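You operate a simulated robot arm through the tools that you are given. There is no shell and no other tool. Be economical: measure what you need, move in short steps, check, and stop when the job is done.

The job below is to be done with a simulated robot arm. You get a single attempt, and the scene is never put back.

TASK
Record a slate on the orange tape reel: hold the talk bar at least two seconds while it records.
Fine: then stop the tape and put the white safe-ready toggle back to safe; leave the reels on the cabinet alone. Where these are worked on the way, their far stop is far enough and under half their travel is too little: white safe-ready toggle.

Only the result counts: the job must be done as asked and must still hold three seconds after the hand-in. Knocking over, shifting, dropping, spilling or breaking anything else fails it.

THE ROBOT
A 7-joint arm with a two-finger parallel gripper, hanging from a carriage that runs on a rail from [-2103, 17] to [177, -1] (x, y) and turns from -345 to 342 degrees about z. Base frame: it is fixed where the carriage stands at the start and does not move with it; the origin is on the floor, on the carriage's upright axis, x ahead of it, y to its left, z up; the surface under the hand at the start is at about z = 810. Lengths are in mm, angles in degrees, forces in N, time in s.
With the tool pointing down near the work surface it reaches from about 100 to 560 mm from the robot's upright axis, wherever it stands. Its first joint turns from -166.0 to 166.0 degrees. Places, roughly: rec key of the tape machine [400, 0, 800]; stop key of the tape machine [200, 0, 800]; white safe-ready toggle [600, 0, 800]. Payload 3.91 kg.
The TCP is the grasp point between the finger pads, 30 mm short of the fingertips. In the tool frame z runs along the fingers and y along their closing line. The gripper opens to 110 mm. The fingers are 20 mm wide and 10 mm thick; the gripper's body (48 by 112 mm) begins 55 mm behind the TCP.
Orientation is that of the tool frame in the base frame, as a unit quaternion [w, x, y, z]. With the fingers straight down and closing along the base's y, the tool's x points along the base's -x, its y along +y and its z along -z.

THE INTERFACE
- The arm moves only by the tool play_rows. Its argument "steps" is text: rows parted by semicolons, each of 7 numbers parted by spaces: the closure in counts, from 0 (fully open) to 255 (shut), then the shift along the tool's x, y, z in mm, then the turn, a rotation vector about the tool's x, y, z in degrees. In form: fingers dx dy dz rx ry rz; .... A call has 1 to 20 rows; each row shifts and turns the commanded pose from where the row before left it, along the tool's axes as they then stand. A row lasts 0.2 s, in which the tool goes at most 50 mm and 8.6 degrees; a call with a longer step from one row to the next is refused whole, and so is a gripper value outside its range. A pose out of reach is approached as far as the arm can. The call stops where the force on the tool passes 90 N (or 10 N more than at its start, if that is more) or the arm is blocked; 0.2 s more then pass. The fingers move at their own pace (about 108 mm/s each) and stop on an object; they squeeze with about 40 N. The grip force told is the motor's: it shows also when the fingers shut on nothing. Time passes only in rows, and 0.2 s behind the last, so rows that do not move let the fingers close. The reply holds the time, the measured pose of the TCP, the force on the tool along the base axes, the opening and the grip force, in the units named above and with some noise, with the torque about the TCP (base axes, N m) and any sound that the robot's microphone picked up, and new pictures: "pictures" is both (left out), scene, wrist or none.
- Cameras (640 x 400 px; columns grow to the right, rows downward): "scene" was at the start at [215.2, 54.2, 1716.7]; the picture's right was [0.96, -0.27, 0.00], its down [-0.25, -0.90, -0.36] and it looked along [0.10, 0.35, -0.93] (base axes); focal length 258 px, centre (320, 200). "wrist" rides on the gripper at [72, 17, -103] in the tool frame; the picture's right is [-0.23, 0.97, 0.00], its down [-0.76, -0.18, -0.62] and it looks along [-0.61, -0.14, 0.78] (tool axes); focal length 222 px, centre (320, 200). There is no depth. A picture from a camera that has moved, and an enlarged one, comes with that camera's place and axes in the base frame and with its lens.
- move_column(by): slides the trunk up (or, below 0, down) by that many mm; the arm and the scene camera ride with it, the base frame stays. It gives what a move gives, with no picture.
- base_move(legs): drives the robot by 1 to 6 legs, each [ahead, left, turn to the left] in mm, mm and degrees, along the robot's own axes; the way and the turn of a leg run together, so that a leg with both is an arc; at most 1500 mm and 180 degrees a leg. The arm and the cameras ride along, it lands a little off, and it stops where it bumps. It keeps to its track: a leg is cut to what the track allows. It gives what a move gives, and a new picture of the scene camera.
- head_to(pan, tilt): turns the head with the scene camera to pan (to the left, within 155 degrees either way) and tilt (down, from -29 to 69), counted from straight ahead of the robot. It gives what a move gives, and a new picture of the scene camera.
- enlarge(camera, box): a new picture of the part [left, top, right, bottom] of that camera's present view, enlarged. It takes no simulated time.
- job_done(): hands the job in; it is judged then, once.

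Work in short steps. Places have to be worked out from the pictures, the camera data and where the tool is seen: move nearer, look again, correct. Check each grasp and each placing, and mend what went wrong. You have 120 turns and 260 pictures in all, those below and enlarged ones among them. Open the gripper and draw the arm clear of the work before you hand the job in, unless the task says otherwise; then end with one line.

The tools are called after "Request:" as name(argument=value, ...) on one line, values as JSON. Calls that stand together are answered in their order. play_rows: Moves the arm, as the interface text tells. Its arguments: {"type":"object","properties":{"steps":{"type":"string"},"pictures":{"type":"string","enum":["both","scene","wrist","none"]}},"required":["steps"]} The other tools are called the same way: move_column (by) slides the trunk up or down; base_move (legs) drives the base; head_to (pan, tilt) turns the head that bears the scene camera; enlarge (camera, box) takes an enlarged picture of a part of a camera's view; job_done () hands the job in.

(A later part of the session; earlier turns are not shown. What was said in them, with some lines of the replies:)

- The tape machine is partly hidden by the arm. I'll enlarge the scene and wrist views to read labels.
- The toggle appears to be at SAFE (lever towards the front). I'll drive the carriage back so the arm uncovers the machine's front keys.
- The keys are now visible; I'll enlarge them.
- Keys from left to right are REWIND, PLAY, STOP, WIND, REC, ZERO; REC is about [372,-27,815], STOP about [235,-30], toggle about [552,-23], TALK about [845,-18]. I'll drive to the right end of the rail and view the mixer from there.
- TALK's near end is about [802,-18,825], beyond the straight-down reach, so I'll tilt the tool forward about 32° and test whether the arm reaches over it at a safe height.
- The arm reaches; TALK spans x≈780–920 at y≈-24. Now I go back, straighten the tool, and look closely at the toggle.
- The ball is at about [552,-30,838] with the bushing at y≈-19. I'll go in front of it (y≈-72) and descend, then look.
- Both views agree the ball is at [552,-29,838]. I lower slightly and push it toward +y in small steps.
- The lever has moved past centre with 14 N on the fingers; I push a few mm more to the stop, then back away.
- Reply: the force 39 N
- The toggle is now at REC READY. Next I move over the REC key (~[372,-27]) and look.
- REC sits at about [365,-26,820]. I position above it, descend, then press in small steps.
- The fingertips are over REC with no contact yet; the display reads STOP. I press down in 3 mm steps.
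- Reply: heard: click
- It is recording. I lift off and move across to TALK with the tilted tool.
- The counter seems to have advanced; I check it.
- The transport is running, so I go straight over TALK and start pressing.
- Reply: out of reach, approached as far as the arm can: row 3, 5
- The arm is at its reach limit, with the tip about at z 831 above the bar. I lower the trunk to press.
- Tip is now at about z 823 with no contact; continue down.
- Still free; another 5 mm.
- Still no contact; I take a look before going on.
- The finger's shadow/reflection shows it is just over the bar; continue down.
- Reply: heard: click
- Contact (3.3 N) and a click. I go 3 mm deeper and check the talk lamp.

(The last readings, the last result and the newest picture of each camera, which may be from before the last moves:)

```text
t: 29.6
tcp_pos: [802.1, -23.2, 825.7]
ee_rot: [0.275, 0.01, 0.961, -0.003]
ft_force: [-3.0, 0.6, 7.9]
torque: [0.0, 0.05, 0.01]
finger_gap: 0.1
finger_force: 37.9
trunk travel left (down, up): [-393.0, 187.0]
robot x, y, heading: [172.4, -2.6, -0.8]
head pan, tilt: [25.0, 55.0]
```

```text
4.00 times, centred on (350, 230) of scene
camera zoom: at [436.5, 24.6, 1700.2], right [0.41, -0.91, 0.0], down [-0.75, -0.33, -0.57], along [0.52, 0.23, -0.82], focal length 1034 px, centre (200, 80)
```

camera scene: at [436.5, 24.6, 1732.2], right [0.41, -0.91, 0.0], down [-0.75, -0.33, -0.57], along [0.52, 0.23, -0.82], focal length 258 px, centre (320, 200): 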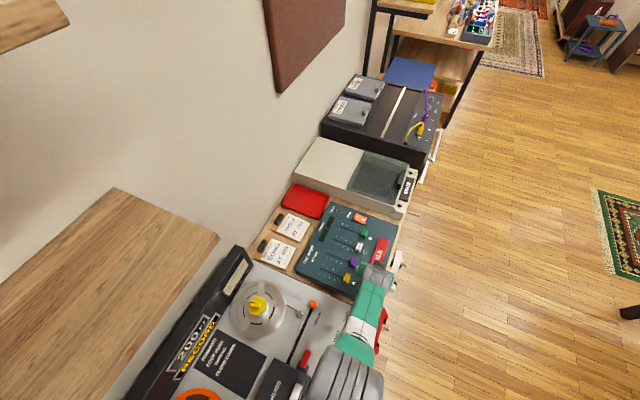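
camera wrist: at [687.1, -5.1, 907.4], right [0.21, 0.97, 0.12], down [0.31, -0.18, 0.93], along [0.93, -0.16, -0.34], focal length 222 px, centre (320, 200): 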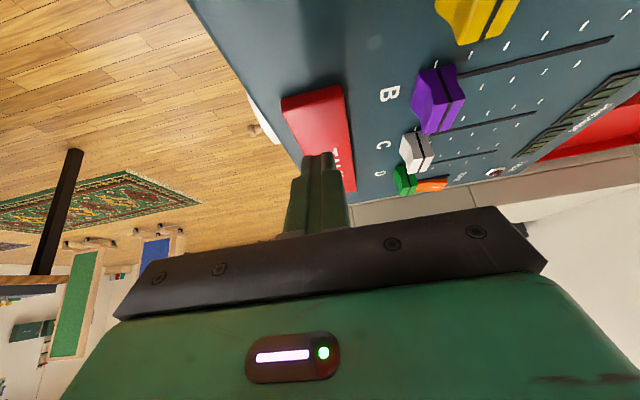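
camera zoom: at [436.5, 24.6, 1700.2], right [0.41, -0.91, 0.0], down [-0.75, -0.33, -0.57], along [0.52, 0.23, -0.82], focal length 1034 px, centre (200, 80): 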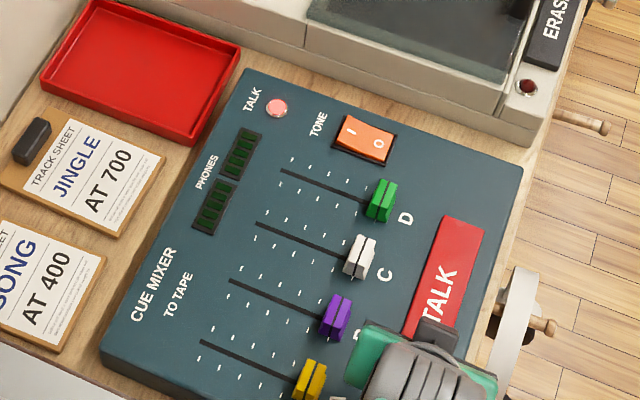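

The TALK lamp is lit. I hold the bar for about 3.6 s.

Request:
play_rows(steps="255 0 0 0 0 0 0;255 0 0 0 0 0 0;255 0 0 0 0 0 0;255 0 0 0 0 0 0;255 0 0 0 0 0 0;255 0 0 0 0 0 0;255 0 0 0 0 0 0;255 0 0 0 0 0 0;255 0 0 0 0 0 0;255 0 0 0 0 0 0;255 0 0 0 0 0 0;255 0 0 0 0 0 0;255 0 0 0 0 0 0;255 0 0 0 0 0 0", pictures="scene")

Request:
enlarge(camera="scene", box=[300, 180, 400, 280])

Request:
enlarge(camera="scene", box=[150, 290, 310, 390])

```text
t: 32.6
tcp_pos: [802.0, -23.1, 826.3]
ee_rot: [0.275, 0.009, 0.961, -0.003]
ft_force: [-1.7, 0.6, 6.5]
torque: [0.02, -0.03, -0.01]
finger_gap: 0.0
finger_force: 37.0
trunk travel left (down, up): [-393.0, 187.0]
robot x, y, heading: [170.0, 0.1, -1.2]
head pan, tilt: [25.0, 55.0]
camera scene: at [436.7, 24.6, 1700.2], right [0.41, -0.91, 0.0], down [-0.75, -0.33, -0.57], along [0.52, 0.23, -0.82], focal length 258 px, centre (320, 200)
```

scene: 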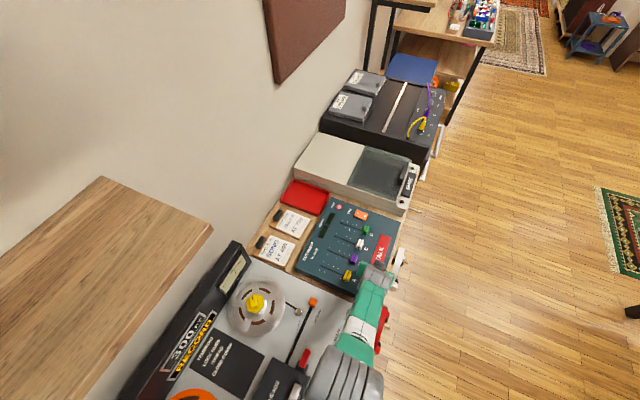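

```text
4.00 times, centred on (350, 230) of scene
camera zoom: at [436.7, 24.6, 1700.2], right [0.41, -0.91, 0.0], down [-0.75, -0.33, -0.57], along [0.52, 0.23, -0.82], focal length 1034 px, centre (200, 80)
```

zoom: 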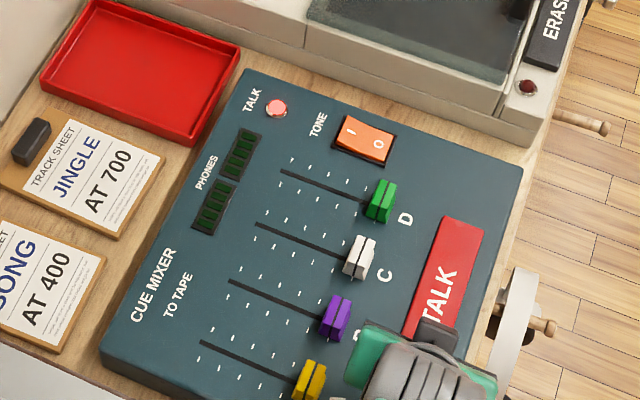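

```text
4.00 times, centred on (230, 340) of scene
camera zoom: at [436.7, 24.6, 1700.2], right [0.41, -0.91, 0.0], down [-0.75, -0.33, -0.57], along [0.52, 0.23, -0.82], focal length 1034 px, centre (680, -360)
```

zoom: 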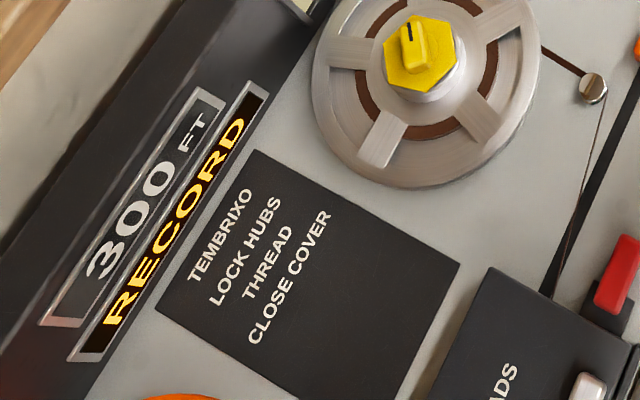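

The slate was held over 3.5 s while recording. Now release by raising the trunk and withdrawing upright.

Request:
move_column(by=32)

Request:
play_rows(steps="255 0 0 -40 0 0 0;255 0 0 -40 0 0 0;255 0 0 -40 0 8 0;255 20 0 0 0 8 0;255 45 0 0 0 8 0;255 45 0 0 0 8 0;255 45 0 0 0 0 0;255 45 0 0 0 0 0;255 45 0 0 0 0 0;255 0 0 0 0 0 0", pictures="none")

Request:
base_move(legs=[[-150, 0, 0]])

```text
t: 33.4
tcp_pos: [800.7, -24.3, 857.3]
ee_rot: [0.276, 0.009, 0.961, -0.003]
ft_force: [0.4, 0.3, 0.3]
torque: [0.01, -0.01, 0.0]
finger_gap: 0.0
finger_force: 37.6
trunk travel left (down, up): [-425.0, 155.0]
robot x, y, heading: [172.5, -2.9, -1.0]
head pan, tilt: [25.0, 55.0]
```

```text
t: 35.6
tcp_pos: [497.1, -16.9, 932.2]
ee_rot: [0.0, 0.01, 1.0, 0.0]
ft_force: [0.0, 0.0, -0.5]
torque: [0.01, 0.01, 0.0]
finger_gap: 0.0
finger_force: 37.2
trunk travel left (down, up): [-425.0, 155.0]
robot x, y, heading: [165.6, -3.5, -0.8]
head pan, tilt: [25.0, 55.0]
```

```text
t: 37.0
tcp_pos: [352.1, -18.1, 933.8]
ee_rot: [0.0, 0.011, 1.0, 0.0]
ft_force: [0.5, 0.3, 0.0]
torque: [0.03, -0.01, 0.01]
finger_gap: 0.0
finger_force: 37.6
trunk travel left (down, up): [-425.0, 155.0]
robot x, y, heading: [24.2, 3.3, -1.1]
head pan, tilt: [25.0, 55.0]
camera scene: at [290.0, 24.9, 1732.2], right [0.4, -0.92, 0.0], down [-0.75, -0.33, -0.57], along [0.53, 0.23, -0.82], focal length 258 px, centre (320, 200)
```

scene: 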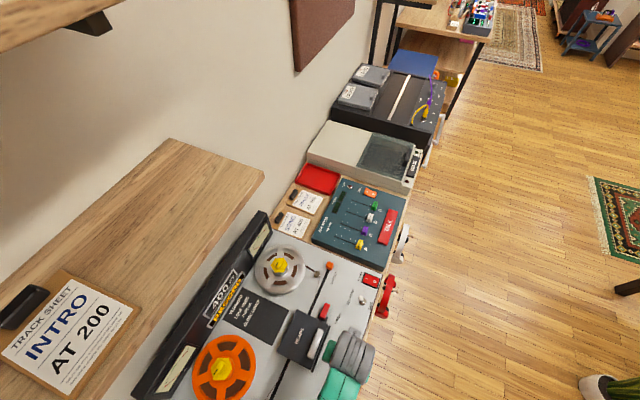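

Now over to STOP (~[233,-30]).

Request:
play_rows(steps="255 40 -4 0 0 0 0;255 40 -4 0 0 0 0;255 36 -4 10 0 0 0;255 0 0 20 0 0 0;255 0 0 0 0 0 0", pictures="wrist")

```text
t: 38.2
tcp_pos: [237.6, -26.2, 902.8]
ee_rot: [0.0, 0.011, 1.0, 0.0]
ft_force: [-0.3, -0.5, 0.0]
torque: [0.0, 0.02, 0.02]
finger_gap: 0.0
finger_force: 37.1
trunk travel left (down, up): [-425.0, 155.0]
robot x, y, heading: [25.1, -1.7, -1.3]
head pan, tilt: [25.0, 55.0]
camera wrist: at [166.6, -9.0, 1006.7], right [0.25, 0.97, 0.0], down [0.76, -0.19, 0.62], along [0.6, -0.16, -0.78], focal length 222 px, centre (320, 200)
```

wrist: 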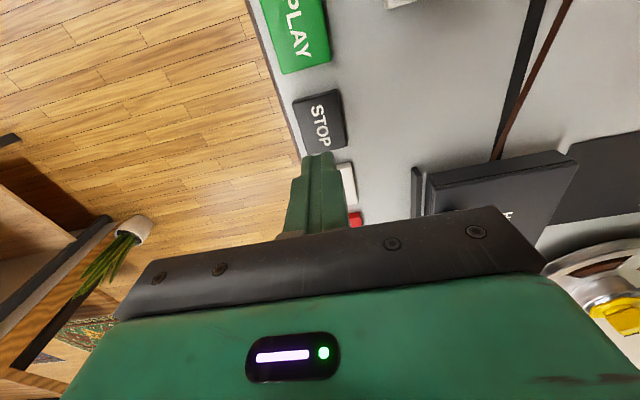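

STOP is at about [230,-27,817]; press it as I did REC.

Request:
play_rows(steps="255 8 -1 25 0 0 0;255 0 0 18 0 0 0;255 0 0 6 0 0 0;255 0 0 3 0 0 0;255 0 0 3 0 0 0;255 0 0 3 0 0 0;255 0 0 2 0 0 0", pictures="scene")

Request:
enlarge(camera="scene", box=[180, 240, 300, 340])

```text
t: 39.8
tcp_pos: [227.5, -29.5, 843.9]
ee_rot: [-0.001, 0.012, 1.0, 0.0]
ft_force: [-3.0, -0.8, 9.3]
torque: [-0.01, 0.12, 0.02]
finger_gap: 0.0
finger_force: 37.2
trunk travel left (down, up): [-425.0, 155.0]
robot x, y, heading: [22.8, 0.3, -1.4]
head pan, tilt: [25.0, 55.0]
heard: click
camera scene: at [289.8, 24.8, 1732.2], right [0.4, -0.92, 0.0], down [-0.75, -0.33, -0.57], along [0.52, 0.23, -0.82], focal length 258 px, centre (320, 200)
```

scene: 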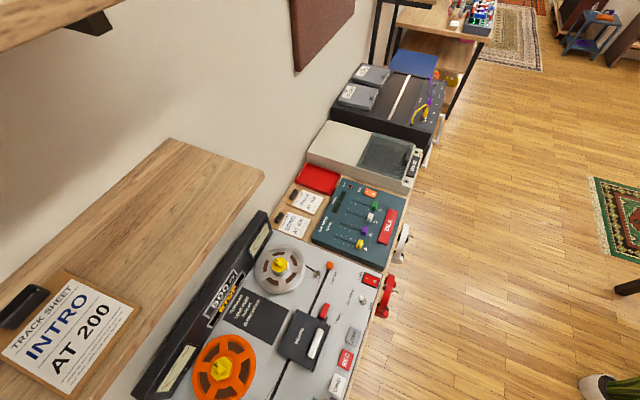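

```text
4.00 times, centred on (240, 290) of scene
camera zoom: at [289.8, 24.8, 1732.2], right [0.4, -0.92, 0.0], down [-0.75, -0.33, -0.57], along [0.52, 0.23, -0.82], focal length 1034 px, centre (640, -160)
```

zoom: 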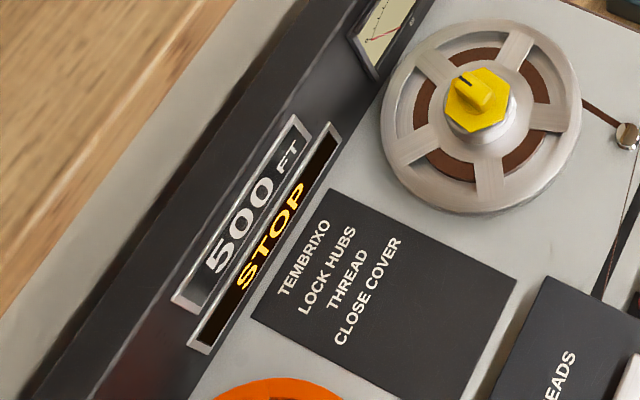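

The tape is stopped. Now I lift and go to the rear side of the toggle, above it first.

Request:
play_rows(steps="255 0 0 -40 0 0 0;255 0 0 -50 0 0 0;255 -45 10 0 0 0 0;255 -45 10 0 0 0 0;255 -45 10 0 0 0 0;255 -45 10 0 0 0 0;255 -45 10 0 0 0 0;255 -45 10 0 0 0 0;255 -45 8 0 0 0 0;255 -10 0 0 0 0 0;255 0 0 0 0 0 0", pictures="wrist")

Request:
enlarge(camera="wrist", box=[220, 60, 380, 220])

```text
t: 42.2
tcp_pos: [552.2, 31.5, 932.1]
ee_rot: [0.0, 0.011, 1.0, 0.001]
ft_force: [-0.1, 0.3, 0.5]
torque: [0.03, 0.01, 0.0]
finger_gap: 0.0
finger_force: 37.8
trunk travel left (down, up): [-425.0, 155.0]
robot x, y, heading: [21.4, -1.2, -1.2]
head pan, tilt: [25.0, 55.0]
camera wrist: at [481.4, 49.8, 1035.8], right [0.25, 0.97, 0.0], down [0.76, -0.2, 0.62], along [0.6, -0.16, -0.78], focal length 222 px, centre (320, 200)
```

wrist: 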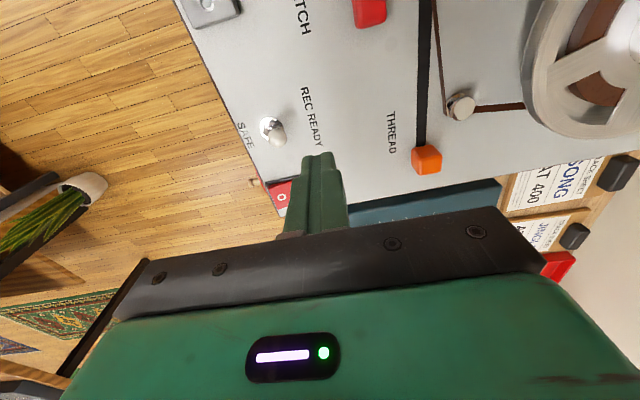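

```text
2.50 times, centred on (300, 140) of wrist
camera zoom: at [481.4, 49.8, 1035.8], right [0.25, 0.97, 0.0], down [0.76, -0.2, 0.62], along [0.6, -0.16, -0.78], focal length 555 px, centre (370, 350)
```

zoom: 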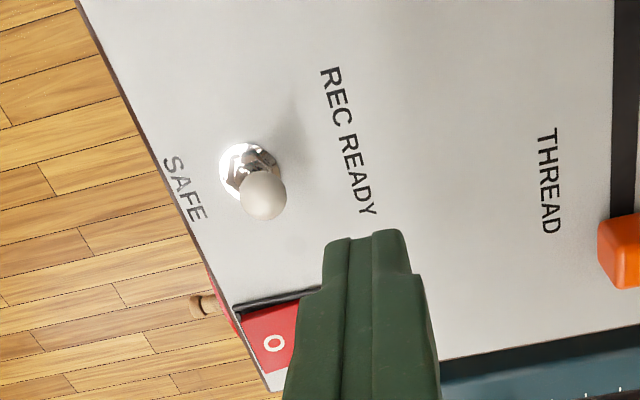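

The ball is at [552,-10,838]. I descend behind it and push toward -y, to the mirrored stop (TCP y≈-12).

Request:
play_rows(steps="255 0 0 30 0 0 0;255 0 0 30 0 0 0;255 0 0 14 0 0 0;255 0 -14 0 0 0 0;255 0 -8 0 0 0 0;255 0 -6 0 0 0 0;255 0 -6 0 0 0 0;255 0 -5 0 0 0 0;255 0 -4 0 0 0 0;255 0 -3 0 0 0 0;255 0 0 0 0 0 0", pictures="none")

```text
t: 44.6
tcp_pos: [552.2, -11.3, 858.8]
ee_rot: [0.0, 0.012, 1.0, 0.001]
ft_force: [-0.5, 4.4, -0.6]
torque: [0.15, 0.0, -0.02]
finger_gap: 0.1
finger_force: 37.7
trunk travel left (down, up): [-425.0, 155.0]
robot x, y, heading: [23.4, -5.2, -1.3]
head pan, tilt: [25.0, 55.0]
```

Only 4.4 N; I push a little more to the stop, then back off and look.

Request:
play_rows(steps="255 0 -3 0 0 0 0;255 0 -3 0 0 0 0;255 0 0 0 0 0 0", pictures="none")

Request:
play_rows(steps="255 0 15 0 0 0 0;255 0 20 0 0 0 0;255 0 10 -30 0 0 0;255 0 0 -40 0 0 0;0 0 0 -40 0 0 0;0 0 0 -40 0 0 0;0 0 0 0 0 0 0;0 0 0 0 0 0 0")

Request:
enlarge(camera="wrist", box=[220, 60, 380, 220])

Request:
enlarge(camera="scene", box=[180, 240, 300, 340])

```text
t: 45.4
tcp_pos: [554.3, -12.5, 859.4]
ee_rot: [0.001, 0.011, 1.0, 0.002]
ft_force: [2.1, 25.2, 3.1]
torque: [0.54, -0.06, 0.0]
finger_gap: 0.0
finger_force: 37.2
trunk travel left (down, up): [-425.0, 155.0]
robot x, y, heading: [25.9, 1.8, -1.2]
head pan, tilt: [25.0, 55.0]
```

```text
t: 47.2
tcp_pos: [552.7, 26.1, 1008.6]
ee_rot: [0.001, 0.011, 1.0, 0.0]
ft_force: [-0.1, -0.1, 0.1]
torque: [0.02, -0.02, -0.02]
finger_gap: 110.0
finger_force: 0.1
trunk travel left (down, up): [-425.0, 155.0]
robot x, y, heading: [20.9, 0.4, -1.1]
head pan, tilt: [25.0, 55.0]
camera scene: at [290.0, 24.9, 1732.1], right [0.4, -0.92, 0.0], down [-0.75, -0.33, -0.57], along [0.53, 0.23, -0.82], focal length 258 px, centre (320, 200)
camera wrist: at [481.1, 45.5, 1111.7], right [0.25, 0.97, 0.0], down [0.76, -0.19, 0.62], along [0.6, -0.16, -0.78], focal length 222 px, centre (320, 200)
```

scene: 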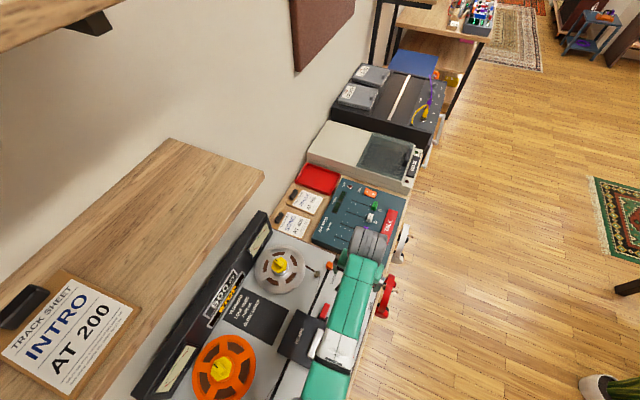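
wrist: 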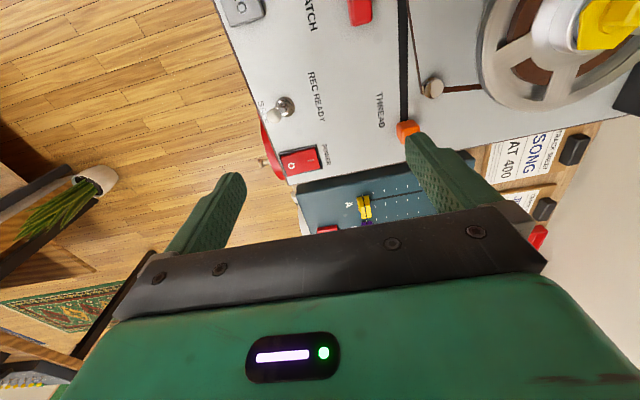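

```text
2.50 times, centred on (300, 140) of wrist
camera zoom: at [481.1, 45.5, 1111.7], right [0.25, 0.97, 0.0], down [0.76, -0.19, 0.62], along [0.6, -0.16, -0.78], focal length 555 px, centre (370, 350)
```

zoom: 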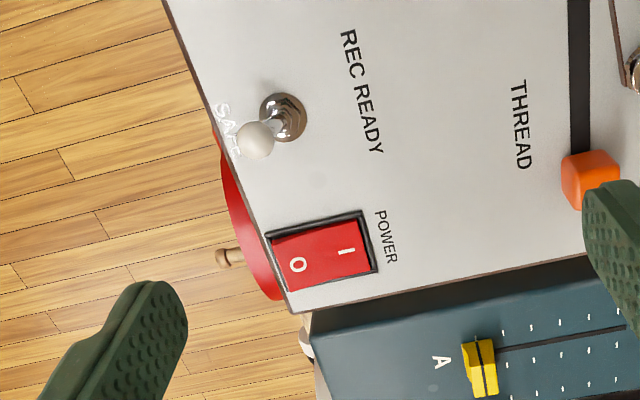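

```text
4.00 times, centred on (240, 290) of scene
camera zoom: at [290.0, 24.9, 1732.1], right [0.4, -0.92, 0.0], down [-0.75, -0.33, -0.57], along [0.53, 0.23, -0.82], focal length 1034 px, centre (640, -160)
```

zoom: 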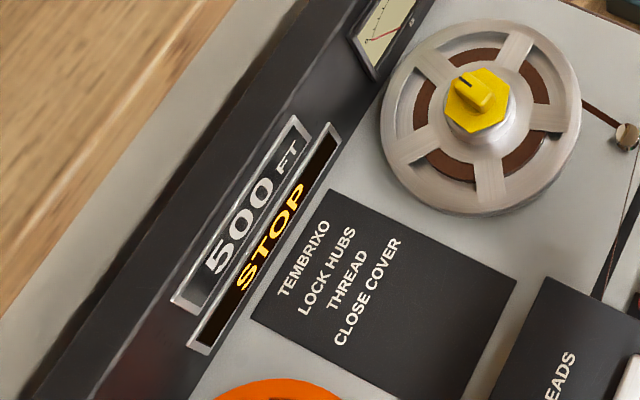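

The tape is at STOP, the toggle is at SAFE, the gripper is open and the arm is clear. I hand the job in.

Request:
job_done()

```text
The job is handed in.
```

The slate is recorded on the orange reel, with the talk bar held about 3.5 s while it recorded. The tape is stopped at 500 ft, the white toggle is back at SAFE, and I left the cabinet reels alone. The tape ran in RECORD from 100 ft to 500 ft, so it passed the 200 ft and 400 ft marks on the INTRO and SONG track sheets; if those sheets belong to this reel, that audio may be overwritten.
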